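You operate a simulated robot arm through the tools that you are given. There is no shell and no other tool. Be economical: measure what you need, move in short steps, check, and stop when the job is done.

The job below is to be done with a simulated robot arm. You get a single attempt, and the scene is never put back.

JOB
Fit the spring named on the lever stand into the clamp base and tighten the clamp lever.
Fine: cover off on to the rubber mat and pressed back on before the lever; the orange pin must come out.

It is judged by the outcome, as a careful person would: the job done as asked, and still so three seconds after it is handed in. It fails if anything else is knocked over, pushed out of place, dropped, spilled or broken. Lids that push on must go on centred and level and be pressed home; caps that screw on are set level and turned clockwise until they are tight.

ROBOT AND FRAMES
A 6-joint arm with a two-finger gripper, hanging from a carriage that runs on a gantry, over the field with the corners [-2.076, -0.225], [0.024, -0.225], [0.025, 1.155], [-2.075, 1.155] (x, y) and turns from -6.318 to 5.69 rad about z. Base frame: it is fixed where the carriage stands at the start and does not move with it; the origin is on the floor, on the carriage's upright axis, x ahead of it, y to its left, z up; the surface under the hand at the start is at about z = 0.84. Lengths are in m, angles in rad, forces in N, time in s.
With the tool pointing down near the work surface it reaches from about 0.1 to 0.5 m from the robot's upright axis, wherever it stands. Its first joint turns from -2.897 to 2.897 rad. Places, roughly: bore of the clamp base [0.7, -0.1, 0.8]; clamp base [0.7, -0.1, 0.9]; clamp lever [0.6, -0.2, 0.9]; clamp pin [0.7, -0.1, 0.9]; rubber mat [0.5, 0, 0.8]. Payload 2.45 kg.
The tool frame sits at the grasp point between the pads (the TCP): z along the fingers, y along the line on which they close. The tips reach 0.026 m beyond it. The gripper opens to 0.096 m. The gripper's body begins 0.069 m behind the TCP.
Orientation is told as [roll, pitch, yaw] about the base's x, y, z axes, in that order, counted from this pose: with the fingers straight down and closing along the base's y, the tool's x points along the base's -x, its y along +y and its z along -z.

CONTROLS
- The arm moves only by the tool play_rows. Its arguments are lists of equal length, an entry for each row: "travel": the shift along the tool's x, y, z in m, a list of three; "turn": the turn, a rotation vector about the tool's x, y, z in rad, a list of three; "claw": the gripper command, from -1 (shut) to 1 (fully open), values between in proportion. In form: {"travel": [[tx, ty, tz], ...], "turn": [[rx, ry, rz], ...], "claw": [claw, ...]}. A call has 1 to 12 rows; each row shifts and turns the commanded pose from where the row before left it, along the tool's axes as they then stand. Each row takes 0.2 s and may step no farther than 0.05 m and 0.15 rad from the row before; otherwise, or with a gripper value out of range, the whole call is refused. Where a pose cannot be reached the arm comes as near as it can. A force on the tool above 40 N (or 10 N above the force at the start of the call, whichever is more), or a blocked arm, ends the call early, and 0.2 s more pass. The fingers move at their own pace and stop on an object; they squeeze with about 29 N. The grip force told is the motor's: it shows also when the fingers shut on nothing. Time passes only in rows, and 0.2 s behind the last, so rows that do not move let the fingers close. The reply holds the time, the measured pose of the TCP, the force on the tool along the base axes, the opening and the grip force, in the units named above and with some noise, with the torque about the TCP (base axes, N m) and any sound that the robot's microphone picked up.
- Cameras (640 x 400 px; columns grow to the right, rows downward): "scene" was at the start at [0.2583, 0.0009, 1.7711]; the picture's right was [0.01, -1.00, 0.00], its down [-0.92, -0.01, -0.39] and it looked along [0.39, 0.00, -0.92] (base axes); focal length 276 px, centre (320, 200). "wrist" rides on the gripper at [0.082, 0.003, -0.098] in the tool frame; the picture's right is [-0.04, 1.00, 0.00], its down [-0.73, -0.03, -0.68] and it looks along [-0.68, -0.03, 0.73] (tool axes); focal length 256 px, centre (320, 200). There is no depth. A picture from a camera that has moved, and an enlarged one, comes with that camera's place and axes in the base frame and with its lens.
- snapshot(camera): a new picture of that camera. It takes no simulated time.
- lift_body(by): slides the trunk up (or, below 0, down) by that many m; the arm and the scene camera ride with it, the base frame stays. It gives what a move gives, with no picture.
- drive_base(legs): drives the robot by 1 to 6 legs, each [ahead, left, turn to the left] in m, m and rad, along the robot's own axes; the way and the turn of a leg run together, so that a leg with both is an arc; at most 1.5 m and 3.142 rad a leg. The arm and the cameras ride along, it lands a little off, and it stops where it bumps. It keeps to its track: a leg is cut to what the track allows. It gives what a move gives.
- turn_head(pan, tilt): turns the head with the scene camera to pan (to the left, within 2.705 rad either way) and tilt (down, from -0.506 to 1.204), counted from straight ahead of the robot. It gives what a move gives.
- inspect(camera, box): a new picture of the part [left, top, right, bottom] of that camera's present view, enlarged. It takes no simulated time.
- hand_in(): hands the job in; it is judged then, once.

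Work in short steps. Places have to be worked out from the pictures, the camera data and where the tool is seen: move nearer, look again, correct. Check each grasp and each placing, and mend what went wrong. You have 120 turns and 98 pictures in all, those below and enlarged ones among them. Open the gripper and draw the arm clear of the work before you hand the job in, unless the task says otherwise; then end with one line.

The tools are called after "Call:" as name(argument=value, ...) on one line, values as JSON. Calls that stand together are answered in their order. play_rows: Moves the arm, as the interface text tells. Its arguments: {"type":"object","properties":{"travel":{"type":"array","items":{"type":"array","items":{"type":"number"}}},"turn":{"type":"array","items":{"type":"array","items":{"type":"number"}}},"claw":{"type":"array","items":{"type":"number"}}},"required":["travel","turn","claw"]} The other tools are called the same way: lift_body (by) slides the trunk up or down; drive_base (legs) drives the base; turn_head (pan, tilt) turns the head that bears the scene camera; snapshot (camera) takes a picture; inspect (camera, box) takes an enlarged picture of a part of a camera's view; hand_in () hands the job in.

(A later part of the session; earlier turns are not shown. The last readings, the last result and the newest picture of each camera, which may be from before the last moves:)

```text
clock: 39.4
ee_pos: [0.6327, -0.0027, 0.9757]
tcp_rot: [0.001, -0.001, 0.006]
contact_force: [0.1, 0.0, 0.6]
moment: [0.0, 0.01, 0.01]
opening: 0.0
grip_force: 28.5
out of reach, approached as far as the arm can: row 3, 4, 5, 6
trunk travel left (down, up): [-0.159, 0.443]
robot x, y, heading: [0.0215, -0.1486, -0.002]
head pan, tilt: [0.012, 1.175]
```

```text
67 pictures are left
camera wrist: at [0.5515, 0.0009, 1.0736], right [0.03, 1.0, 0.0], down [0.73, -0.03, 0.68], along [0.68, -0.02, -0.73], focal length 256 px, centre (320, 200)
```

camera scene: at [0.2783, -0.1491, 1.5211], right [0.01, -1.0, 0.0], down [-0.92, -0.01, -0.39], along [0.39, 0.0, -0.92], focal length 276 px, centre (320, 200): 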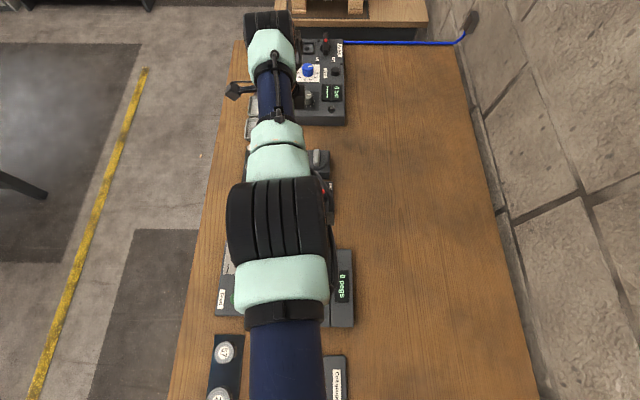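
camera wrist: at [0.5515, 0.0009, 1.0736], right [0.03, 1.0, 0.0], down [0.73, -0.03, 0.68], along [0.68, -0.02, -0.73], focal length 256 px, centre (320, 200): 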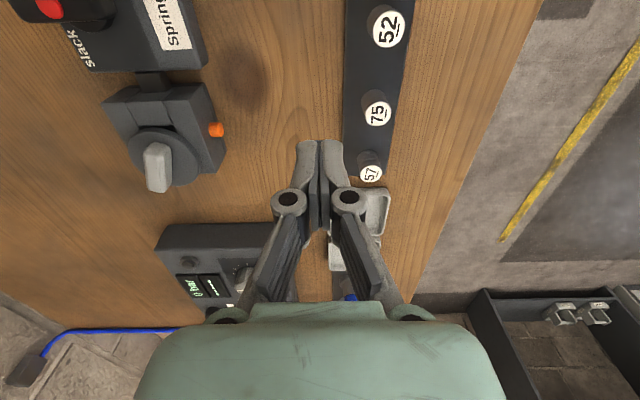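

The fingers slipped off, and the cover is still on the base. I'll check its state.

Call:
inspect(camera="wrist", box=[90, 60, 250, 210])

Call:
inspect(camera="scene", box=[250, 100, 400, 250])

```text
2.67 times, centred on (170, 135) of wrist
camera zoom: at [0.5515, 0.0009, 1.0736], right [0.03, 1.0, 0.0], down [0.73, -0.03, 0.68], along [0.68, -0.02, -0.73], focal length 683 px, centre (720, 373)
```

zoom: 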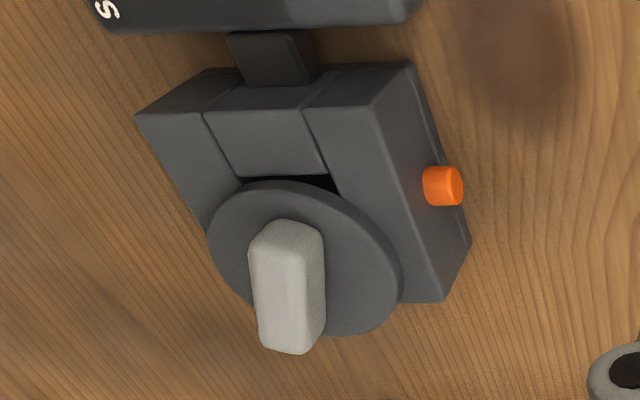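

```text
2.67 times, centred on (325, 175) of scene
camera zoom: at [0.2783, -0.149, 1.4211], right [0.01, -1.0, 0.0], down [-0.92, -0.01, -0.39], along [0.39, 0.0, -0.92], focal length 737 px, centre (307, 267)
```

zoom: 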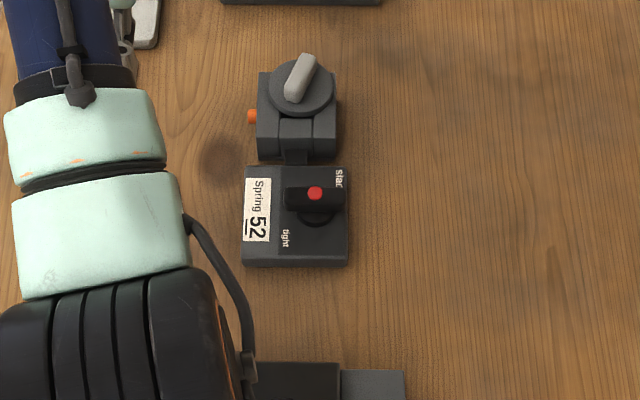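

The cover came off but slid and turned on top of the base. Reach was also odd on that move, so I'll look at the arm's configuration.

Call:
turn_head(pan=0.012, tilt=1.0)

Call:
snapshot(camera="scene")

```text
clock: 40.1
ee_pos: [0.6337, -0.0026, 0.9759]
tcp_rot: [0.0, 0.001, 0.007]
contact_force: [-0.2, 0.8, 1.0]
moment: [0.0, 0.0, 0.03]
opening: 0.0
grip_force: 28.3
trunk travel left (down, up): [-0.159, 0.443]
robot x, y, heading: [0.0179, -0.152, -0.006]
head pan, tilt: [0.012, 1.0]
```

```text
64 pictures are left
camera scene: at [0.2901, -0.1489, 1.4322], right [0.01, -1.0, 0.0], down [-0.84, -0.01, -0.54], along [0.54, 0.01, -0.84], focal length 276 px, centre (320, 200)
```

scene: 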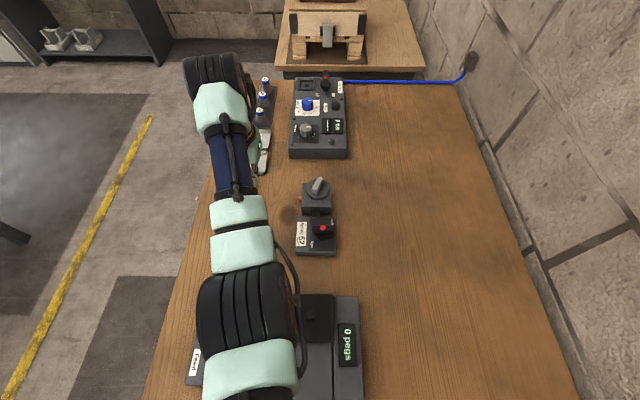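

I'll return above the cover with open fingers, turning about 22° to match the knob's new angle.

Call:
play_rows(travel=[[-0.01, -0.045, 0], [-0.01, -0.045, 0], [-0.01, -0.045, 0], [0, 0, 0], [0, 0, 0], [0, 0, 0]], turn=[[0, 0, 0], [0, 0, 0], [0, 0, 0], [0, 0, 0.13], [0, 0, 0.13], [0, 0, 0.12]], claw=[-0.1, -0.1, -0.1, -0.1, -0.1, -0.1])

Call:
snapshot(camera="wrist")

```text
clock: 41.5
ee_pos: [0.6649, -0.137, 0.9755]
tcp_rot: [0.002, 0.001, -0.376]
contact_force: [0.2, 0.9, 0.1]
moment: [-0.03, -0.02, -0.01]
opening: 0.0432
grip_force: 0.0
trunk travel left (down, up): [-0.159, 0.443]
robot x, y, heading: [0.0158, -0.1496, 0.0]
head pan, tilt: [0.012, 1.0]
```

```text
63 pictures are left
camera wrist: at [0.5891, -0.1049, 1.0733], right [0.4, 0.91, 0.0], down [0.67, -0.3, 0.68], along [0.62, -0.27, -0.73], focal length 256 px, centre (320, 200)
```

wrist: 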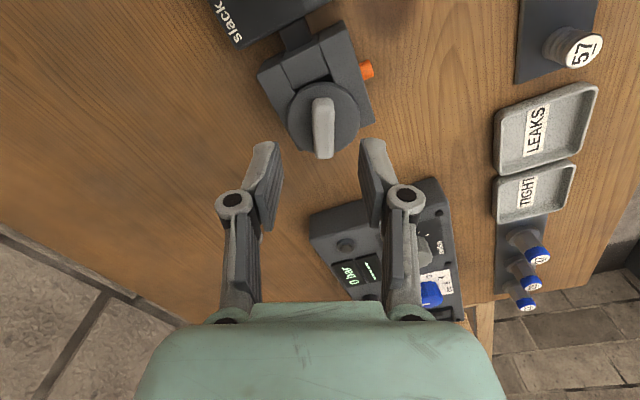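

The knob now lines up with the fingers at about (0.671, -0.137). I'll descend and grip it.

Call:
play_rows(travel=[[-0.0056, 0.0022, 0.02], [0, 0, 0.02], [0, 0, 0.012], [0, 0, 0]], turn=[[0, 0, 0], [0, 0, 0], [0, 0, 0], [0, 0, 0]], claw=[-0.1, -0.1, -0.1, -0.1])

Call:
inspect(camera="wrist", box=[220, 80, 420, 240])

```text
clock: 42.5
ee_pos: [0.6703, -0.1371, 0.9223]
tcp_rot: [0.002, -0.002, -0.376]
contact_force: [0.1, -0.2, 0.5]
moment: [-0.01, -0.03, 0.05]
opening: 0.0431
grip_force: 0.0
trunk travel left (down, up): [-0.159, 0.443]
robot x, y, heading: [0.0194, -0.1503, -0.0]
head pan, tilt: [0.012, 1.0]
```

```text
2.50 times, centred on (320, 160) of wrist
camera zoom: at [0.5951, -0.105, 1.0207], right [0.4, 0.92, 0.0], down [0.67, -0.3, 0.68], along [0.62, -0.27, -0.73], focal length 640 px, centre (320, 300)
```

zoom: 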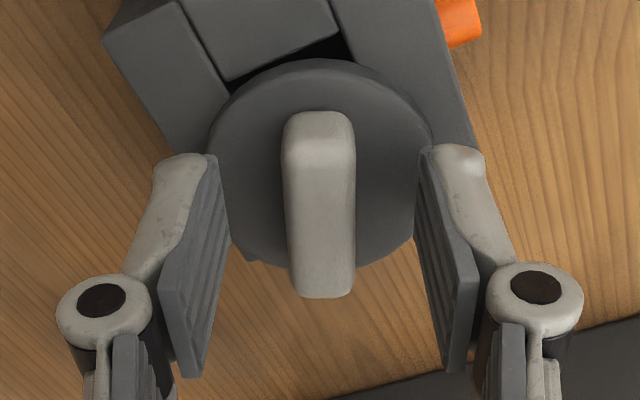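

Go down a few mm and close, then lift with the trunk so the arm's shape stays fixed.

Call:
play_rows(travel=[[0, 0, 0.005], [0, 0, 0], [0, 0, 0], [0, 0, 0], [0, 0, 0]], turn=[[0, 0, 0], [0, 0, 0], [0, 0, 0], [0, 0, 0], [0, 0, 0]], claw=[-0.1, -1, -1, -1, -1])

Call:
lift_body(by=0.02)

Call:
inspect(camera="wrist", box=[200, 60, 440, 260])

```text
clock: 43.7
ee_pos: [0.6688, -0.1386, 0.9179]
tcp_rot: [0.002, 0.0, -0.374]
contact_force: [-0.5, 0.0, 0.9]
moment: [-0.02, -0.01, -0.01]
opening: 0.0151
grip_force: 29.5
trunk travel left (down, up): [-0.159, 0.443]
robot x, y, heading: [0.02, -0.1482, -0.005]
head pan, tilt: [0.012, 1.0]
```

```text
clock: 44.4
ee_pos: [0.6699, -0.1365, 0.9383]
tcp_rot: [0.002, 0.0, -0.375]
contact_force: [0.6, -0.3, 0.1]
moment: [0.02, 0.01, -0.01]
opening: 0.015
grip_force: 29.1
trunk travel left (down, up): [-0.179, 0.423]
robot x, y, heading: [0.0206, -0.1545, -0.004]
head pan, tilt: [0.012, 1.0]
```

```text
2.00 times, centred on (320, 160) of wrist
camera zoom: at [0.5946, -0.1049, 1.0357], right [0.4, 0.92, 0.0], down [0.67, -0.3, 0.68], along [0.62, -0.27, -0.73], focal length 512 px, centre (320, 280)
```

zoom: 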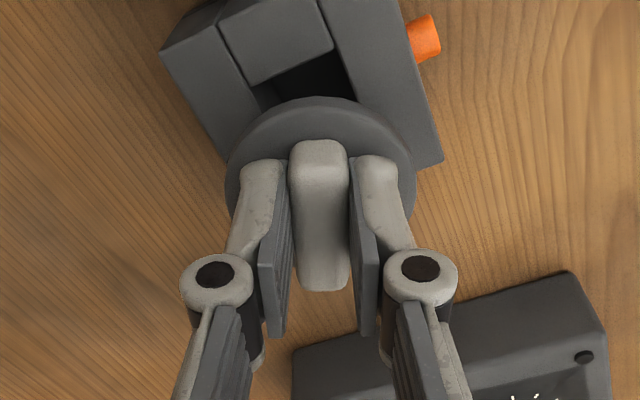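

It's held and lifted, and the open bore shows. I'll raise more, then drive the carriage to bring the cover over the mat.

Call:
lift_body(by=0.05)

Call:
drive_base(legs=[[-0.1, 0.1, 0], [-0.06, 0.066, 0]])

Call:
snapshot(camera="scene")

Call:
snapshot(camera="wrist")

```text
clock: 45.3
ee_pos: [0.6692, -0.1372, 0.9884]
tcp_rot: [0.0, 0.001, -0.375]
contact_force: [-0.5, 0.5, -1.4]
moment: [0.01, -0.02, 0.01]
opening: 0.0149
grip_force: 28.9
trunk travel left (down, up): [-0.229, 0.373]
robot x, y, heading: [0.0173, -0.1517, -0.0]
head pan, tilt: [0.012, 1.0]
```

```text
clock: 47.3
ee_pos: [0.5116, 0.0281, 0.9882]
tcp_rot: [0.0, 0.0, -0.377]
contact_force: [-0.5, -0.7, -0.3]
moment: [0.01, -0.03, 0.01]
opening: 0.015
grip_force: 28.6
trunk travel left (down, up): [-0.229, 0.373]
robot x, y, heading: [-0.1381, 0.0152, -0.002]
head pan, tilt: [0.012, 1.0]
```

```text
60 pictures are left
camera scene: at [0.131, 0.0167, 1.5022], right [0.01, -1.0, 0.0], down [-0.84, -0.01, -0.54], along [0.54, 0.01, -0.84], focal length 276 px, centre (320, 200)
```

scene: 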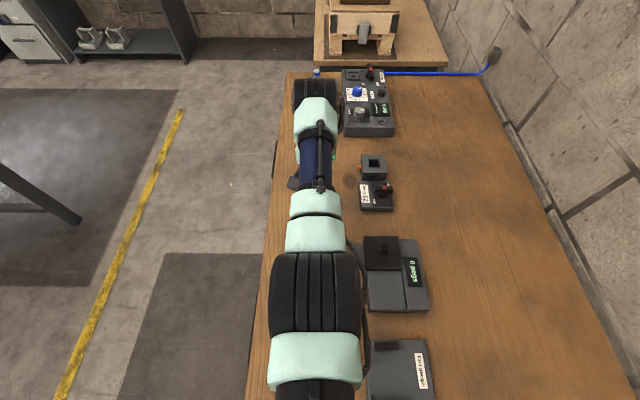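

```text
59 pictures are left
camera wrist: at [0.4355, 0.0606, 1.0857], right [0.4, 0.92, 0.0], down [0.67, -0.3, 0.68], along [0.62, -0.27, -0.73], focal length 256 px, centre (320, 200)
```

wrist: 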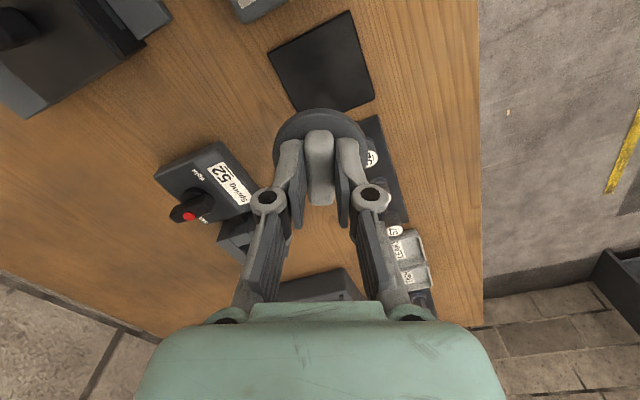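

The mat centre works out to about (0.502, 0.035). I'll nudge over it and lower with the trunk partway.

Call:
play_rows(travel=[[0.0096, 0.0026, 0], [0, 0, 0]], turn=[[0, 0, 0], [0, 0, 0]], claw=[-1, -1])

Call:
lift_body(by=-0.08)

Call:
snapshot(camera="wrist")

```text
clock: 47.9
ee_pos: [0.5018, 0.0344, 0.9886]
tcp_rot: [0.002, 0.001, -0.373]
contact_force: [-0.1, 0.9, 0.0]
moment: [0.0, -0.01, 0.01]
opening: 0.0151
grip_force: 29.1
trunk travel left (down, up): [-0.229, 0.373]
robot x, y, heading: [-0.1403, 0.0184, 0.001]
head pan, tilt: [0.012, 1.0]
```

```text
clock: 49.1
ee_pos: [0.5027, 0.0332, 0.9083]
tcp_rot: [0.002, 0.0, -0.376]
contact_force: [0.1, 0.3, 0.0]
moment: [0.0, 0.01, -0.02]
opening: 0.015
grip_force: 29.3
trunk travel left (down, up): [-0.149, 0.453]
robot x, y, heading: [-0.1404, 0.0199, -0.005]
head pan, tilt: [0.012, 1.0]
```

```text
58 pictures are left
camera wrist: at [0.4279, 0.0663, 1.006], right [0.4, 0.92, 0.0], down [0.67, -0.3, 0.68], along [0.62, -0.27, -0.73], focal length 256 px, centre (320, 200)
```

wrist: 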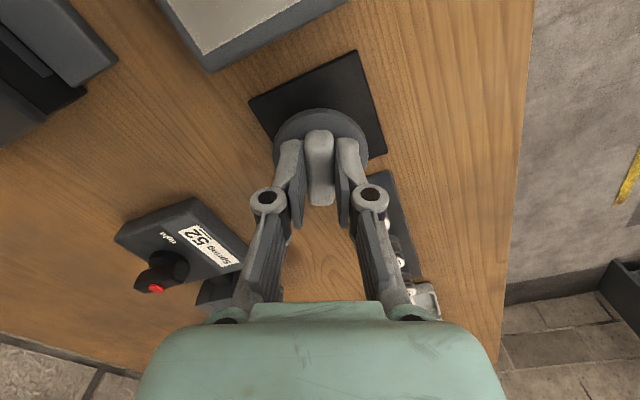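

It's centred over the mat. I'll lower with the arm in small steps until contact.

Call:
play_rows(travel=[[0, 0, 0.006], [0, 0, 0.005], [0, 0, 0.004], [0, 0, 0.003], [0, 0, 0]], turn=[[0, 0, 0], [0, 0, 0], [0, 0, 0], [0, 0, 0], [0, 0, 0]], claw=[-1, -1, -1, -1, -1])

```text
clock: 50.3
ee_pos: [0.5036, 0.0338, 0.8895]
tcp_rot: [0.003, -0.001, -0.375]
contact_force: [-0.4, -0.1, 0.1]
moment: [0.02, 0.01, 0.03]
opening: 0.0153
grip_force: 29.2
trunk travel left (down, up): [-0.149, 0.453]
robot x, y, heading: [-0.1394, 0.0154, -0.003]
head pan, tilt: [0.012, 1.0]
```

No contact yet, so I'll continue in 2 mm steps.

Call:
play_rows(travel=[[0, 0, 0.002], [0, 0, 0.002], [0, 0, 0.002], [0, 0, 0]], turn=[[0, 0, 0], [0, 0, 0], [0, 0, 0], [0, 0, 0]], claw=[-1, -1, -1, -1])

Call:
snapshot(camera="wrist")

```text
clock: 51.3
ee_pos: [0.5031, 0.0335, 0.8843]
tcp_rot: [0.002, -0.001, -0.377]
contact_force: [0.0, -0.2, -1.6]
moment: [-0.01, -0.02, -0.02]
opening: 0.0154
grip_force: 28.9
trunk travel left (down, up): [-0.149, 0.453]
robot x, y, heading: [-0.1399, 0.0169, -0.004]
head pan, tilt: [0.012, 1.0]
```

```text
57 pictures are left
camera wrist: at [0.4275, 0.0664, 0.9822], right [0.4, 0.92, 0.0], down [0.67, -0.3, 0.68], along [0.62, -0.27, -0.73], focal length 256 px, centre (320, 200)
```

wrist: 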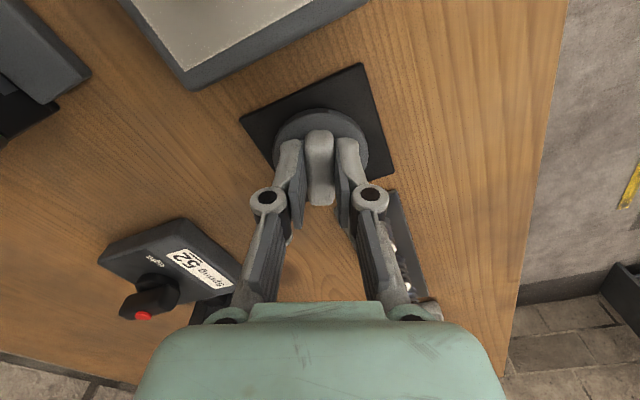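

Nearly down. I'll go on in small steps until the force shows.

Call:
play_rows(travel=[[0, 0, 0.002], [0, 0, 0.002], [0, 0, 0.002], [0, 0, 0.002], [0, 0, 0]], turn=[[0, 0, 0], [0, 0, 0], [0, 0, 0], [0, 0, 0], [0, 0, 0]], claw=[-1, -1, -1, -1, -1])

```text
clock: 52.5
ee_pos: [0.504, 0.0335, 0.8778]
tcp_rot: [0.003, -0.004, -0.374]
contact_force: [-10.0, -0.7, 30.6]
moment: [-0.08, 0.24, -0.03]
opening: 0.0153
grip_force: 28.8
trunk travel left (down, up): [-0.149, 0.453]
robot x, y, heading: [-0.1367, 0.0156, -0.0]
head pan, tilt: [0.012, 1.0]
```

It's seated on the mat. I'll ease off, open and rise.

Call:
play_rows(travel=[[0, 0, -0.0015], [0, 0, 0], [0, 0, 0], [0, 0, 0], [0, 0, -0.03], [0, 0, -0.04], [0, 0, 0]], turn=[[0, 0, 0], [0, 0, 0], [0, 0, 0], [0, 0, 0], [0, 0, 0], [0, 0, 0], [0, 0, 0]], claw=[-1, -0.1, -0.1, -0.1, -0.1, -0.1, -0.1])

Call:
snapshot(camera="wrist")

```text
clock: 54.1
ee_pos: [0.5037, 0.0337, 0.9477]
tcp_rot: [0.002, 0.002, -0.375]
contact_force: [0.0, 0.3, -0.2]
moment: [-0.01, -0.01, 0.0]
opening: 0.0431
grip_force: 0.1
trunk travel left (down, up): [-0.149, 0.453]
robot x, y, heading: [-0.1401, 0.017, -0.002]
head pan, tilt: [0.012, 1.0]
```

```text
56 pictures are left
camera wrist: at [0.4277, 0.0662, 1.0456], right [0.4, 0.92, 0.0], down [0.67, -0.3, 0.68], along [0.62, -0.27, -0.73], focal length 256 px, centre (320, 200)
```

wrist: 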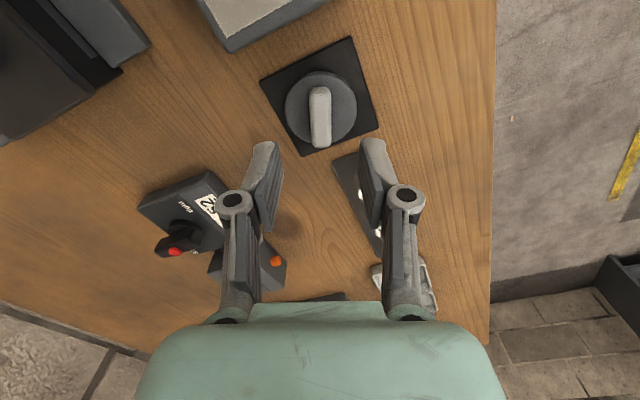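

The cover sits square on the mat. I'll straighten the hand and drive to look into the open base and at the pin.

Call:
play_rows(travel=[[0, 0, -0.02], [0, 0, -0.02], [0, 0, 0]], turn=[[0, 0, -0.125], [0, 0, -0.125], [0, 0, -0.125]], claw=[-0.1, -0.1, -0.1])

Call:
drive_base(legs=[[0.07, -0.165, 0]])

Call:
inspect(camera="wrist", box=[220, 40, 460, 240])

```text
clock: 54.9
ee_pos: [0.5035, 0.033, 0.9884]
tcp_rot: [0.0, -0.001, 0.001]
contact_force: [-0.1, -0.2, -0.3]
moment: [0.03, 0.0, -0.02]
opening: 0.0431
grip_force: 0.0
trunk travel left (down, up): [-0.149, 0.453]
robot x, y, heading: [-0.1356, 0.0143, -0.002]
head pan, tilt: [0.012, 1.0]
```

```text
clock: 56.4
ee_pos: [0.5718, -0.1323, 0.988]
tcp_rot: [0.001, 0.0, -0.002]
contact_force: [0.2, 0.5, 0.2]
moment: [0.02, 0.0, 0.0]
opening: 0.0431
grip_force: 0.1
trunk travel left (down, up): [-0.149, 0.453]
robot x, y, heading: [-0.0678, -0.1461, -0.002]
head pan, tilt: [0.012, 1.0]
```

```text
2.00 times, centred on (340, 140) of wrist
camera zoom: at [0.4904, -0.1293, 1.0853], right [0.04, 1.0, 0.0], down [0.73, -0.03, 0.68], along [0.68, -0.03, -0.73], focal length 512 px, centre (280, 320)
```

zoom: 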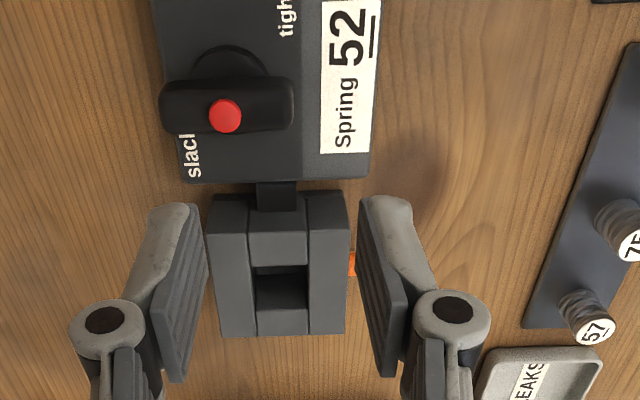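

Let me zoom closely on the bore and pin.

Call:
inspect(camera="wrist", box=[300, 120, 390, 220])

```text
4.00 times, centred on (345, 170) of wrist
camera zoom: at [0.4904, -0.1293, 1.0853], right [0.04, 1.0, 0.0], down [0.73, -0.03, 0.68], along [0.68, -0.03, -0.73], focal length 1024 px, centre (220, 320)
```

zoom: 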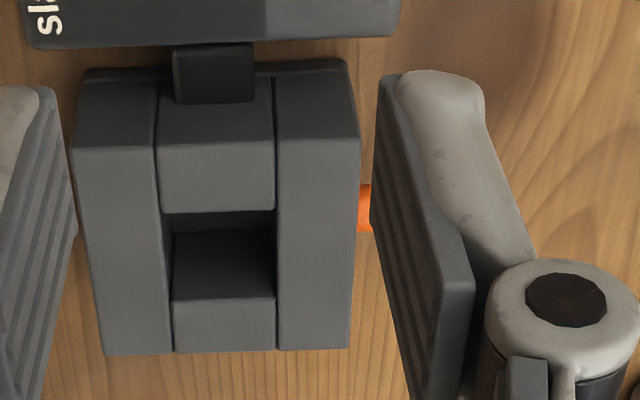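

The bore is open at (0.660, -0.137). I'll retry the pin with the cover off. First turn the hand 90°, move to the pin side, and drive forward.

Call:
play_rows(travel=[[0, 0.035, 0], [0, 0.04, 0], [0, 0, 0], [0, 0, 0], [0, 0, 0], [0, 0, 0], [0, 0, 0], [0, 0, 0], [0, 0, 0], [0, 0, 0], [0, 0, 0], [0, 0, 0]], turn=[[0, 0, 0], [0, 0, 0.143], [0, 0, 0.1428], [0, 0, 0.1428], [0, 0, 0.1428], [0, 0, 0.1428], [0, 0, 0.1428], [0, 0, 0.1428], [0, 0, 0.1428], [0, 0, 0.1428], [0, 0, 0.1428], [0, 0, 0.1428]], claw=[-0.2, -0.2, -0.2, -0.2, -0.2, -0.2, -0.2, -0.2, -0.2, -0.2, -0.2, -0.2])

Call:
drive_base(legs=[[0.088, 0, 0]])

Call:
inspect(camera="wrist", box=[220, 80, 420, 240])

```text
clock: 59.0
ee_pos: [0.5718, -0.0569, 0.9865]
tcp_rot: [0.002, 0.0, -1.575]
contact_force: [-0.5, 0.3, 0.5]
moment: [0.01, 0.01, -0.02]
opening: 0.0385
grip_force: 0.1
trunk travel left (down, up): [-0.149, 0.453]
robot x, y, heading: [-0.0708, -0.15, -0.002]
head pan, tilt: [0.012, 1.0]
```

```text
clock: 60.1
ee_pos: [0.6602, -0.0568, 0.9867]
tcp_rot: [0.002, -0.001, -1.573]
contact_force: [-0.3, 0.8, -0.4]
moment: [-0.02, 0.01, -0.04]
opening: 0.0385
grip_force: 0.1
trunk travel left (down, up): [-0.149, 0.453]
robot x, y, heading: [0.0167, -0.1497, -0.001]
head pan, tilt: [0.012, 1.0]
```

```text
2.50 times, centred on (320, 160) of wrist
camera zoom: at [0.6634, 0.0241, 1.0856], right [1.0, -0.04, 0.0], down [-0.03, -0.73, 0.68], along [-0.03, -0.68, -0.73], focal length 640 px, centre (320, 300)
```

zoom: 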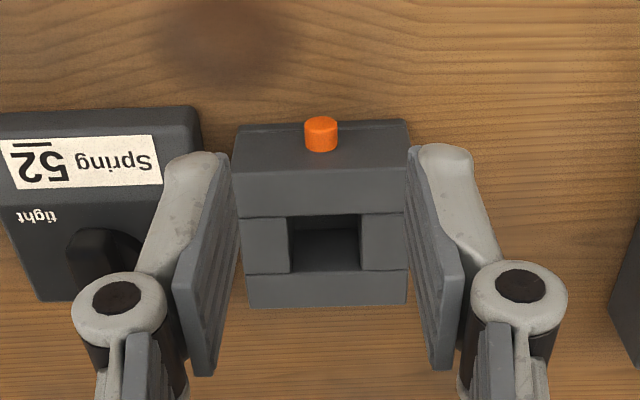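

I'll go down around the pin and grip it again.

Call:
play_rows(travel=[[-0.002, 0, 0.04], [0, 0, 0.04], [0, 0, 0.035], [-0.018, 0, 0], [-0.014, 0, 0], [0, 0, 0], [0, 0, 0], [0, 0, 0], [0, 0, 0]], turn=[[0, 0, 0], [0, 0, 0], [0, 0, 0], [0, 0, 0], [0, 0, 0], [0, 0, 0], [0, 0, 0], [0, 0, 0], [0, 0, 0]], claw=[-0.3, -0.3, -0.3, -0.3, -0.3, -0.3, -1, -1, -1])

Call:
play_rows(travel=[[0.004, 0, 0], [0.004, 0, 0], [0.004, 0, 0], [0.003, 0, 0], [0, 0, 0]], turn=[[0, 0, 0], [0, 0, 0], [0, 0, 0], [0, 0, 0], [0, 0, 0]], claw=[-1, -1, -1, -1, -1])

Call:
inspect(camera="wrist", box=[220, 100, 420, 260])

```text
clock: 62.1
ee_pos: [0.6599, -0.0891, 0.8722]
tcp_rot: [0.0, 0.001, -1.57]
contact_force: [-1.0, 9.3, -3.0]
moment: [-0.01, 0.02, 0.03]
opening: 0.0105
grip_force: 37.2
trunk travel left (down, up): [-0.149, 0.453]
robot x, y, heading: [0.0157, -0.1493, -0.007]
head pan, tilt: [0.012, 1.0]
```

```text
clock: 63.3
ee_pos: [0.6594, -0.0773, 0.872]
tcp_rot: [0.001, -0.002, -1.572]
contact_force: [-2.6, -4.9, 0.1]
moment: [-0.06, 0.07, -0.07]
opening: 0.0106
grip_force: 38.2
trunk travel left (down, up): [-0.149, 0.453]
robot x, y, heading: [0.0189, -0.1472, -0.001]
head pan, tilt: [0.012, 1.0]
```

```text
2.50 times, centred on (320, 180) of wrist
camera zoom: at [0.6626, 0.0032, 0.97], right [1.0, -0.04, 0.0], down [-0.03, -0.73, 0.68], along [-0.03, -0.68, -0.73], focal length 640 px, centre (320, 250)
```

zoom: 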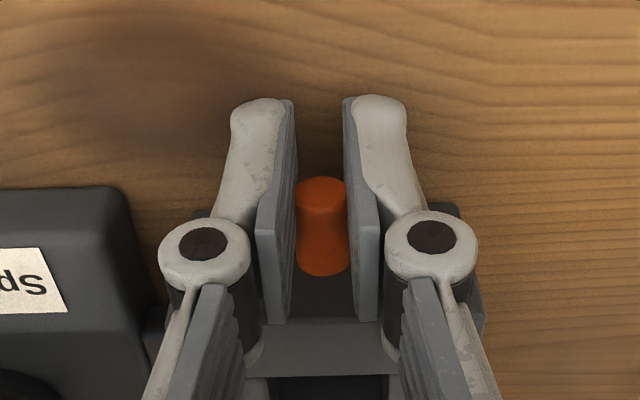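

The pin moves just as before. While I'm holding it out, I'll check what the scene camera sees in the bore.

Call:
inspect(camera="scene", box=[280, 140, 360, 220])

```text
5.00 times, centred on (320, 180) of scene
camera zoom: at [0.2882, -0.1495, 1.4222], right [0.01, -1.0, 0.0], down [-0.84, -0.01, -0.54], along [0.54, 0.0, -0.84], focal length 1381 px, centre (320, 300)
```

zoom: 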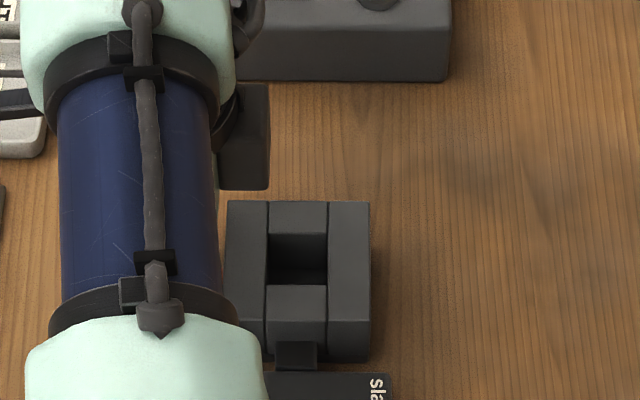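

The bore tells me nothing more here. I'll let the pin home, then take a grip with the hand tilted 0.5 rad toward the robot, so I can pull it out and test turning it the other way.

Call:
play_rows(travel=[[-0.006, 0, 0], [-0.005, 0, 0], [0, 0, 0], [0, 0, 0], [0.028, 0, 0], [0, -0.0095, -0.0037], [0, 0, 0], [0, 0, 0], [0, 0, 0], [0, 0, 0], [0, 0, 0], [0, 0, 0]], turn=[[0, 0, 0], [0, 0, 0], [0, 0, 0], [0, 0, 0], [0, 0, 0], [0, 0, 0], [-0.1, 0, 0], [-0.1, 0, 0], [-0.1, 0, 0], [-0.1, 0, 0], [-0.1, 0, 0], [0, 0, 0]], claw=[-1, -1, -0.6, -0.6, -0.6, -0.6, -0.6, -0.6, -0.6, -0.6, -0.6, -0.6])

Call:
inspect(camera="wrist", box=[200, 100, 440, 300])

```text
clock: 65.9
ee_pos: [0.6509, -0.0586, 0.8769]
tcp_rot: [0.503, 0.0, -1.57]
contact_force: [-0.1, 0.1, -0.1]
moment: [-0.06, 0.0, 0.0]
opening: 0.0192
grip_force: 0.0
trunk travel left (down, up): [-0.149, 0.453]
robot x, y, heading: [0.0174, -0.1494, -0.001]
head pan, tilt: [0.012, 1.0]
```

```text
2.00 times, centred on (320, 200) of wrist
camera zoom: at [0.6061, 0.0222, 0.9637], right [0.88, -0.04, 0.48], down [-0.35, -0.73, 0.58], along [0.33, -0.68, -0.66], focal length 512 px, centre (320, 200)
```

zoom: 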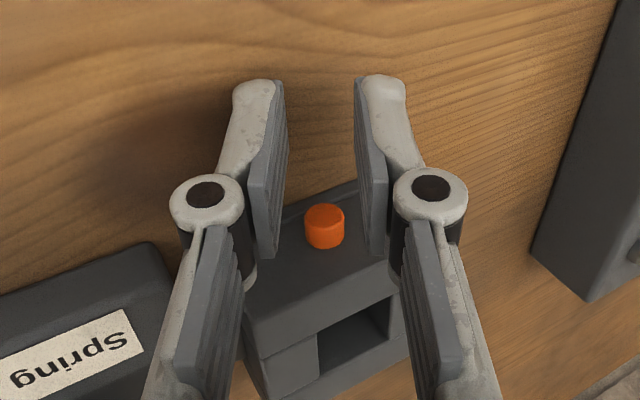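

Aligned. I'll move in and close; the opening at this angle will tell me whether the pin is round or square.

Call:
play_rows(travel=[[-0.018, 0, 0], [-0.011, 0, 0], [0, 0, 0], [0, 0, 0], [0, 0, 0]], turn=[[0, 0, 0], [0, 0, 0], [0, 0, 0], [0, 0, 0], [0, 0, 0]], claw=[-0.6, -0.6, -0.6, -1, -1])

Call:
play_rows(travel=[[0.004, 0, 0], [0.004, 0, 0], [0.004, 0, 0], [0, 0, 0]], turn=[[0, 0, 0], [0, 0, 0], [0, 0, 0], [0, 0, 0]], claw=[-1, -1, -1, -1])

```text
clock: 67.1
ee_pos: [0.6511, -0.0889, 0.8759]
tcp_rot: [0.502, 0.002, -1.572]
contact_force: [0.5, 0.3, 0.4]
moment: [0.06, 0.19, 0.04]
opening: 0.0145
grip_force: 40.4
trunk travel left (down, up): [-0.149, 0.453]
robot x, y, heading: [0.0201, -0.1515, 0.005]
head pan, tilt: [0.012, 1.0]
```

```text
clock: 68.1
ee_pos: [0.6508, -0.0777, 0.8763]
tcp_rot: [0.502, -0.003, -1.572]
contact_force: [1.9, -6.2, -4.6]
moment: [0.13, 0.2, 0.07]
opening: 0.0148
grip_force: 41.1
trunk travel left (down, up): [-0.149, 0.453]
robot x, y, heading: [0.0165, -0.1495, -0.007]
head pan, tilt: [0.012, 1.0]
```

A fresh grip at this angle reads 14.5 mm, so the pin has flats. Now turn it the other way while held out.

Call:
play_rows(travel=[[-0.001, 0.0019, 0], [0, 0.0019, 0], [0, 0.0019, 0], [0, 0.0019, 0], [0, 0, 0]], turn=[[0.1, 0, 0], [0.1, 0, 0], [0.1, 0, 0], [0.1, 0, 0], [0, 0, 0]], claw=[-1, -1, -1, -1, -1])

Call:
inspect(camera="wrist", box=[220, 100, 420, 260])

```text
clock: 69.3
ee_pos: [0.6577, -0.0779, 0.8803]
tcp_rot: [0.099, -0.002, -1.573]
contact_force: [1.4, -2.8, -4.8]
moment: [0.08, 0.44, 0.01]
opening: 0.0117
grip_force: 38.5
trunk travel left (down, up): [-0.149, 0.453]
robot x, y, heading: [0.019, -0.1513, -0.004]
head pan, tilt: [0.012, 1.0]
```

```text
2.50 times, centred on (320, 180) of wrist
camera zoom: at [0.6507, 0.0035, 0.9762], right [0.99, -0.04, 0.1], down [-0.1, -0.73, 0.67], along [0.05, -0.68, -0.73], focal length 640 px, centre (320, 250)
```

zoom: 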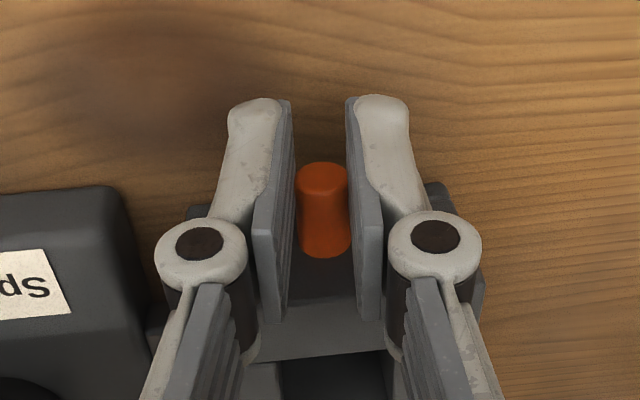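

The pin stays put, so it doesn't rotate either way. I'll square the grip up and pull gradually harder, one small step per call, to find out whether it releases beyond the stop.

Call:
play_rows(travel=[[0, 0.0019, 0.004], [0.004, 0, 0], [0.004, 0, 0], [0, 0, 0]], turn=[[0.09, 0, 0], [0, 0, 0], [0, 0, 0], [0, 0, 0]], claw=[-1, -1, -1, -1])

Call:
play_rows(travel=[[0.002, 0, 0], [0.002, 0, 0], [0, 0, 0]], turn=[[0, 0, 0], [0, 0, 0], [0, 0, 0]], claw=[-1, -1, -1])

Call:
play_rows(travel=[[0.0015, 0, 0], [0.0015, 0, 0], [0, 0, 0]], turn=[[0, 0, 0], [0, 0, 0], [0, 0, 0]], claw=[-1, -1, -1])

Call:
inspect(camera="wrist", box=[220, 100, 420, 260])

```text
clock: 70.3
ee_pos: [0.6595, -0.0743, 0.8741]
tcp_rot: [0.011, -0.006, -1.575]
contact_force: [-11.0, -19.8, 18.0]
moment: [-0.65, 0.14, 0.01]
opening: 0.0102
grip_force: 37.6
trunk travel left (down, up): [-0.149, 0.453]
robot x, y, heading: [0.0194, -0.151, -0.0]
head pan, tilt: [0.012, 1.0]
```

```text
clock: 71.1
ee_pos: [0.658, -0.0714, 0.8732]
tcp_rot: [0.012, -0.005, -1.572]
contact_force: [-2.9, -27.2, -0.4]
moment: [-0.32, -0.03, 0.04]
opening: 0.0102
grip_force: 37.7
trunk travel left (down, up): [-0.149, 0.453]
robot x, y, heading: [0.021, -0.1491, 0.002]
head pan, tilt: [0.012, 1.0]
```

```text
clock: 71.9
ee_pos: [0.6585, -0.0688, 0.8744]
tcp_rot: [0.01, -0.005, -1.574]
contact_force: [2.9, -26.5, -10.2]
moment: [-0.41, 0.0, 0.02]
opening: 0.0105
grip_force: 37.8
trunk travel left (down, up): [-0.149, 0.453]
robot x, y, heading: [0.019, -0.1529, -0.0]
head pan, tilt: [0.012, 1.0]
```

```text
2.50 times, centred on (320, 180) of wrist
camera zoom: at [0.6614, 0.0135, 0.9712], right [1.0, -0.04, 0.01], down [-0.04, -0.73, 0.68], along [-0.02, -0.68, -0.73], focal length 640 px, centre (320, 250)
```

zoom: 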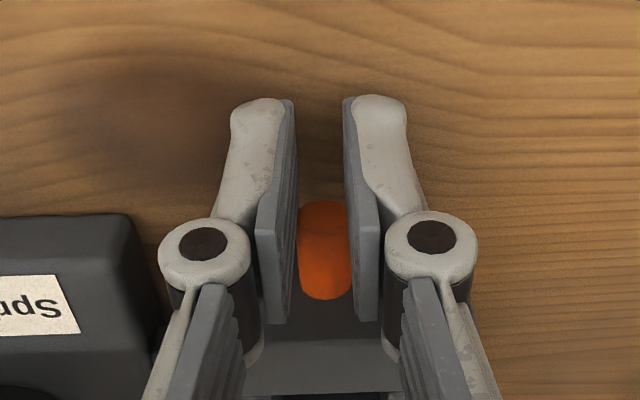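

The pads just slide at about 27 N, so the pin has a real stop and a return spring. It behaves like a telltale that comes out once the spring is properly clamped. I'll let it home, retreat, and fetch the spring.

Call:
play_rows(travel=[[-0.008, 0, 0], [-0.008, 0, 0], [0, 0, 0], [0, 0, 0], [0.028, 0, 0], [0, 0, -0.04], [0, 0, -0.04], [0, 0, -0.03], [0, 0, 0]], turn=[[-0.01, 0, 0], [0, 0, 0], [0, 0, 0], [0, 0, 0], [0, 0, 0], [0, 0, 0], [0, 0, 0], [0, 0, 0], [0, 0, 0]], claw=[-1, -1, -0.4, -0.4, -0.4, -0.4, -0.4, -0.4, -0.4])

Call:
drive_base(legs=[[-0.12, 0.02, 0]])

Call:
snapshot(camera="wrist")

```text
clock: 73.9
ee_pos: [0.6574, -0.0501, 0.9842]
tcp_rot: [0.021, 0.0, -1.573]
contact_force: [0.6, -0.4, -0.3]
moment: [0.02, 0.02, -0.01]
opening: 0.0287
grip_force: 0.0
trunk travel left (down, up): [-0.149, 0.453]
robot x, y, heading: [0.017, -0.1525, -0.006]
head pan, tilt: [0.012, 1.0]
```

```text
clock: 75.2
ee_pos: [0.5363, -0.0284, 0.9848]
tcp_rot: [0.021, 0.0, -1.57]
contact_force: [-0.3, 0.1, -0.5]
moment: [-0.02, 0.0, -0.01]
opening: 0.0289
grip_force: 0.0
trunk travel left (down, up): [-0.149, 0.453]
robot x, y, heading: [-0.1026, -0.1286, -0.002]
head pan, tilt: [0.012, 1.0]
```

```text
47 pictures are left
camera wrist: at [0.5379, 0.0516, 1.0825], right [1.0, -0.04, 0.02], down [-0.04, -0.73, 0.68], along [-0.01, -0.68, -0.74], focal length 256 px, centre (320, 200)
```

wrist: 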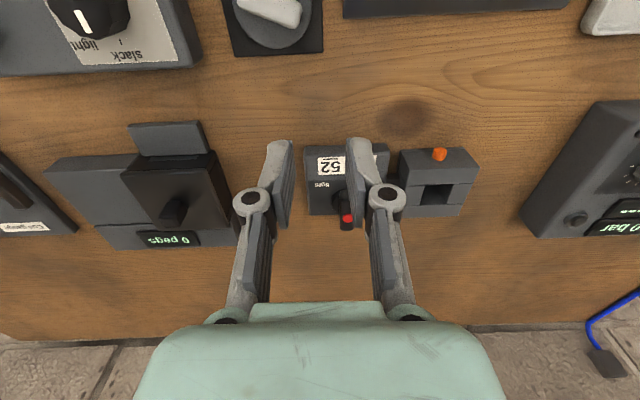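

I'll turn the hand back to yaw 0 and position it for a view of the spring rack.

Call:
play_rows(travel=[[0, 0, 0], [0, 0, 0], [0, 0, 0], [0, 0, 0], [0, 0, 0], [0, 0, 0], [0, 0, 0], [0, 0, 0], [0, 0, 0], [0, 0, 0], [0, 0, 0]], turn=[[-0.021, 0, -0.1428], [0, 0, -0.1428], [0, 0, -0.1428], [0, 0, -0.1428], [0, 0, -0.1428], [0, 0, -0.1428], [0, 0, -0.1428], [0, 0, -0.1428], [0, 0, -0.1428], [0, 0, -0.1428], [0, 0, -0.1428]], claw=[0, 0, 0, 0, 0, 0, 0, 0, 0, 0, 0])

Call:
drive_base(legs=[[-0.06, 0.068, 0]])

Call:
inspect(camera="wrist", box=[200, 80, 440, 240])

```text
clock: 77.5
ee_pos: [0.5365, -0.0291, 0.9846]
tcp_rot: [0.0, -0.043, 0.002]
contact_force: [-0.4, -0.9, 0.4]
moment: [-0.01, -0.02, 0.0]
opening: 0.0481
grip_force: 0.0
trunk travel left (down, up): [-0.149, 0.453]
robot x, y, heading: [-0.1001, -0.1268, -0.003]
head pan, tilt: [0.012, 1.0]
```

```text
clock: 78.7
ee_pos: [0.4772, 0.039, 0.986]
tcp_rot: [0.002, -0.042, 0.001]
contact_force: [-0.3, 0.3, -0.8]
moment: [0.01, -0.02, 0.01]
opening: 0.048
grip_force: 0.0
trunk travel left (down, up): [-0.149, 0.453]
robot x, y, heading: [-0.1599, -0.0642, -0.0]
head pan, tilt: [0.012, 1.0]
```

```text
2.50 times, centred on (320, 160) of wrist
camera zoom: at [0.3915, 0.0414, 1.0792], right [0.04, 1.0, 0.0], down [0.7, -0.03, 0.71], along [0.71, -0.03, -0.71], focal length 640 px, centre (320, 300)
```

zoom: 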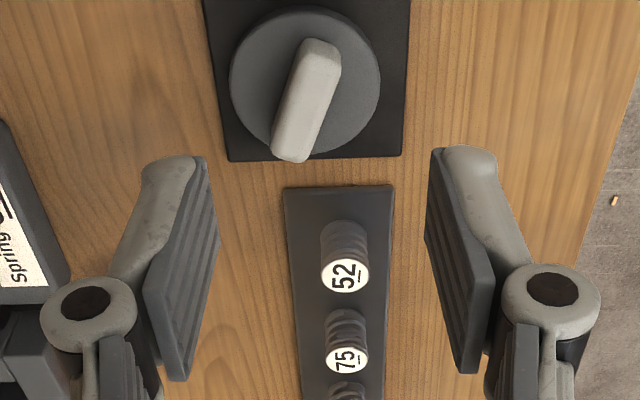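

The spring labelled 52 (underlined) is clear. I'll fix the small pitch error, move ahead over it, and look again.

Call:
play_rows(travel=[[-0.04, 0.003, 0], [-0.04, 0.002, 0], [0, 0, 0]], turn=[[0, 0.042, 0], [0, 0, 0], [0, 0, 0]], claw=[0, 0, 0])

Call:
snapshot(camera="wrist")

```text
clock: 79.5
ee_pos: [0.4888, 0.037, 0.984]
tcp_rot: [0.001, -0.001, 0.0]
contact_force: [1.2, -0.2, -1.2]
moment: [0.04, 0.02, -0.02]
opening: 0.048
grip_force: 0.0
out of reach, approached as far as the arm can: row 1, 2
trunk travel left (down, up): [-0.149, 0.453]
robot x, y, heading: [-0.1584, -0.0637, 0.001]
head pan, tilt: [0.012, 1.0]
```

```text
45 pictures are left
camera wrist: at [0.4078, 0.0394, 1.0828], right [0.04, 1.0, 0.0], down [0.73, -0.03, 0.68], along [0.68, -0.03, -0.73], focal length 256 px, centre (320, 200)
```

wrist: 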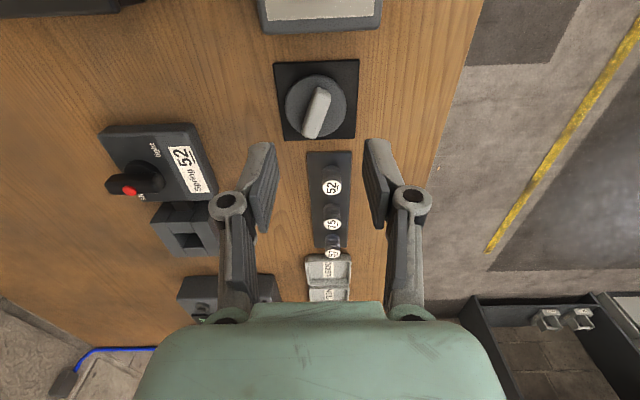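

The arm is at full stretch. I'll drive ahead, then draw the hand back over the spring (about x 0.592, y 0.044, with its top near z 0.865).

Call:
drive_base(legs=[[0.14, 0.0, 0]])

Call:
play_rows(travel=[[0.02, 0.003, 0.02], [0.018, 0.003, 0.015], [0, 0, 0]], turn=[[0, 0, 0], [0, 0, 0], [0, 0, 0]], claw=[0, 0, 0])

Call:
inspect(camera="wrist", box=[200, 40, 440, 240])

```text
clock: 80.8
ee_pos: [0.6304, 0.0373, 0.9849]
tcp_rot: [0.001, 0.0, 0.003]
contact_force: [-0.4, -0.4, -0.9]
moment: [0.0, 0.03, 0.0]
opening: 0.048
grip_force: 0.0
trunk travel left (down, up): [-0.149, 0.453]
robot x, y, heading: [-0.0188, -0.0625, -0.001]
head pan, tilt: [0.012, 1.0]
```

```text
clock: 81.6
ee_pos: [0.5957, 0.0431, 0.9472]
tcp_rot: [0.001, 0.0, 0.002]
contact_force: [0.1, 0.3, -0.7]
moment: [0.01, -0.03, 0.0]
opening: 0.048
grip_force: 0.0
out of reach, approached as far as the arm can: row 2
trunk travel left (down, up): [-0.149, 0.453]
robot x, y, heading: [-0.0219, -0.0667, 0.001]
head pan, tilt: [0.012, 1.0]
```

```text
2.00 times, centred on (320, 140) of wrist
camera zoom: at [0.5131, 0.0462, 1.0459], right [0.04, 1.0, 0.0], down [0.73, -0.03, 0.68], along [0.68, -0.02, -0.73], focal length 512 px, centre (320, 320)
```

zoom: 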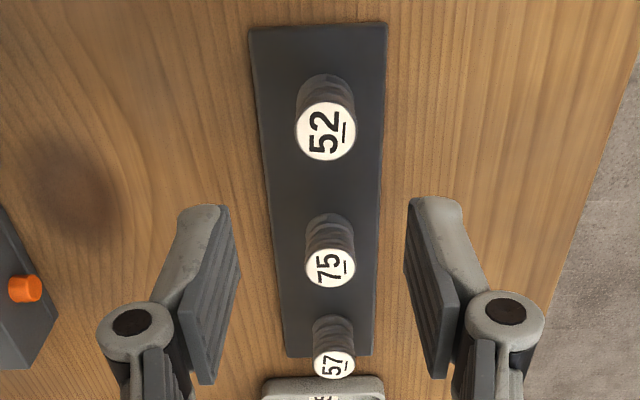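

Spring 52's top is at about (0.587, 0.0455, 0.87). Raising the trunk will let the arm fold in more, so I'll do that and then come down over the spring.

Call:
lift_body(by=0.12)

Call:
play_rows(travel=[[0.004, 0.001, 0.035], [0.0045, 0.0015, 0.045], [0, 0, 0.045], [0, 0, 0]], turn=[[0, 0, 0], [0, 0, 0], [0, 0, 0], [0, 0, 0]], claw=[0, 0, 0, 0])

Call:
inspect(camera="wrist", box=[200, 40, 440, 240])

```text
clock: 83.1
ee_pos: [0.5953, 0.0424, 1.0674]
tcp_rot: [0.002, -0.001, 0.002]
contact_force: [-0.1, 0.0, 1.0]
moment: [-0.02, 0.01, 0.0]
opening: 0.048
grip_force: 0.0
trunk travel left (down, up): [-0.269, 0.333]
robot x, y, heading: [-0.0222, -0.0623, -0.004]
head pan, tilt: [0.012, 1.0]
```

```text
clock: 84.1
ee_pos: [0.5863, 0.0467, 0.9426]
tcp_rot: [0.001, -0.001, 0.003]
contact_force: [0.2, 0.0, 0.8]
moment: [-0.01, -0.02, -0.01]
opening: 0.0478
grip_force: 0.0
trunk travel left (down, up): [-0.269, 0.333]
robot x, y, heading: [-0.0216, -0.0627, -0.006]
head pan, tilt: [0.012, 1.0]
```

```text
2.00 times, centred on (320, 140) of wrist
camera zoom: at [0.5052, 0.0486, 1.041], right [0.04, 1.0, 0.0], down [0.73, -0.03, 0.68], along [0.68, -0.02, -0.73], focal length 512 px, centre (320, 320)
```

zoom: 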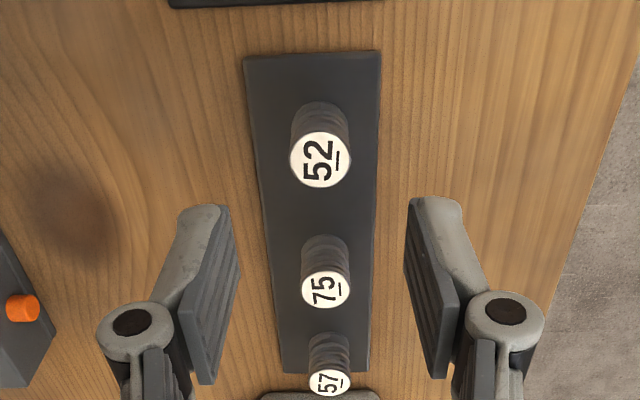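

The spring sits exactly under the tool at (0.586, 0.0466). I'll go down so the tips overlap the top 7 mm or so, and close.

Call:
play_rows(travel=[[0, 0, 0.025], [0, 0, 0.02], [0, 0, 0.007], [0, 0, 0], [0, 0, 0], [0, 0, 0], [0, 0, 0]], turn=[[0, 0, 0], [0, 0, 0], [0, 0, 0], [0, 0, 0], [0, 0, 0], [0, 0, 0], [0, 0, 0]], claw=[0, 0, 0, 0, -1, -1, -1])

Call:
inspect(camera="wrist", box=[220, 100, 420, 260])

```text
clock: 85.7
ee_pos: [0.5875, 0.0461, 0.8907]
tcp_rot: [0.003, 0.001, 0.003]
contact_force: [0.6, 0.0, -0.2]
moment: [-0.02, -0.03, 0.04]
opening: 0.0212
grip_force: 29.1
trunk travel left (down, up): [-0.269, 0.333]
robot x, y, heading: [-0.0237, -0.0633, -0.004]
head pan, tilt: [0.012, 1.0]
```

```text
2.50 times, centred on (320, 180) of wrist
camera zoom: at [0.505, 0.0487, 0.9893], right [0.04, 1.0, 0.0], down [0.73, -0.03, 0.68], along [0.68, -0.02, -0.73], focal length 640 px, centre (320, 250)
```

zoom: 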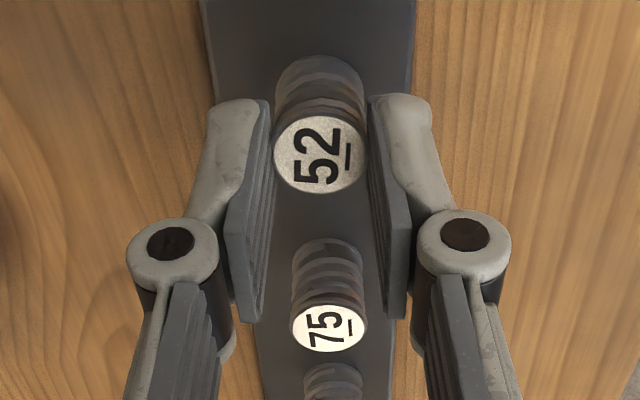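

Gripped at 21 mm. I'll lift with the trunk and check that it comes along.

Call:
lift_body(by=0.08)

Call:
snapshot(camera="wrist")

```text
clock: 86.9
ee_pos: [0.5868, 0.0462, 0.9709]
tcp_rot: [0.001, 0.001, 0.001]
contact_force: [0.3, 0.3, -0.1]
moment: [-0.02, 0.01, 0.0]
opening: 0.0212
grip_force: 29.2
trunk travel left (down, up): [-0.349, 0.253]
robot x, y, heading: [-0.0243, -0.0607, -0.005]
head pan, tilt: [0.012, 1.0]
```

```text
41 pictures are left
camera wrist: at [0.5048, 0.0487, 1.0692], right [0.04, 1.0, 0.0], down [0.73, -0.03, 0.68], along [0.68, -0.02, -0.73], focal length 256 px, centre (320, 200)
```

wrist: 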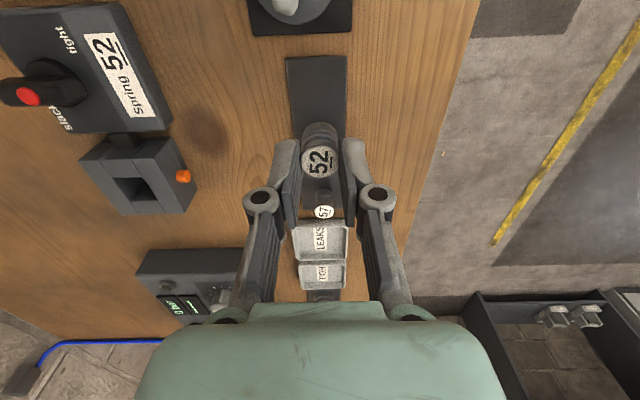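

The spring is held. I'll drive toward the clamp base, keeping it high.

Call:
drive_base(legs=[[0.045, -0.09, 0]])

Call:
play_rows(travel=[[-0.005, -0.032, 0], [-0.01, -0.032, 0], [-0.011, -0.028, 0], [0, 0, 0]], turn=[[0, 0, 0], [0, 0, 0], [0, 0, 0], [0, 0, 0]], claw=[-1, -1, -1, -1])

Call:
snapshot(camera="wrist")

```text
clock: 88.0
ee_pos: [0.6317, -0.0441, 0.9714]
tcp_rot: [0.003, 0.0, 0.001]
contact_force: [0.1, -0.2, 1.1]
moment: [0.02, -0.04, 0.0]
opening: 0.021
grip_force: 28.9
trunk travel left (down, up): [-0.349, 0.253]
robot x, y, heading: [0.0247, -0.1523, 0.011]
head pan, tilt: [0.012, 1.0]
```

```text
clock: 89.0
ee_pos: [0.6518, -0.1367, 0.9734]
tcp_rot: [0.002, 0.0, 0.001]
contact_force: [1.1, -0.1, 0.2]
moment: [0.03, 0.0, -0.03]
opening: 0.021
grip_force: 29.3
out of reach, approached as far as the arm can: row 3
trunk travel left (down, up): [-0.349, 0.253]
robot x, y, heading: [0.025, -0.1489, 0.003]
head pan, tilt: [0.012, 1.0]
```

```text
40 pictures are left
camera wrist: at [0.5702, -0.1334, 1.0704], right [0.04, 1.0, 0.0], down [0.73, -0.03, 0.68], along [0.68, -0.02, -0.73], focal length 256 px, centre (320, 200)
```

wrist: 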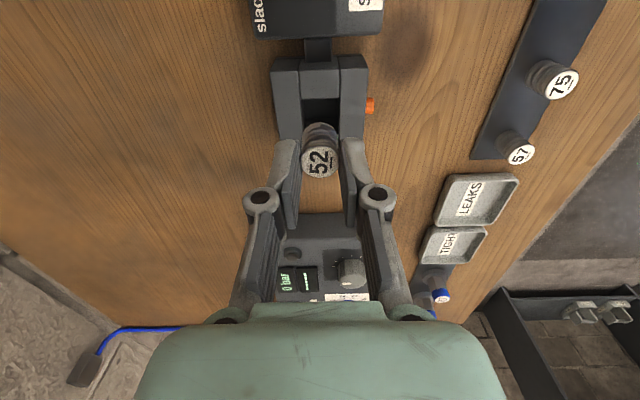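

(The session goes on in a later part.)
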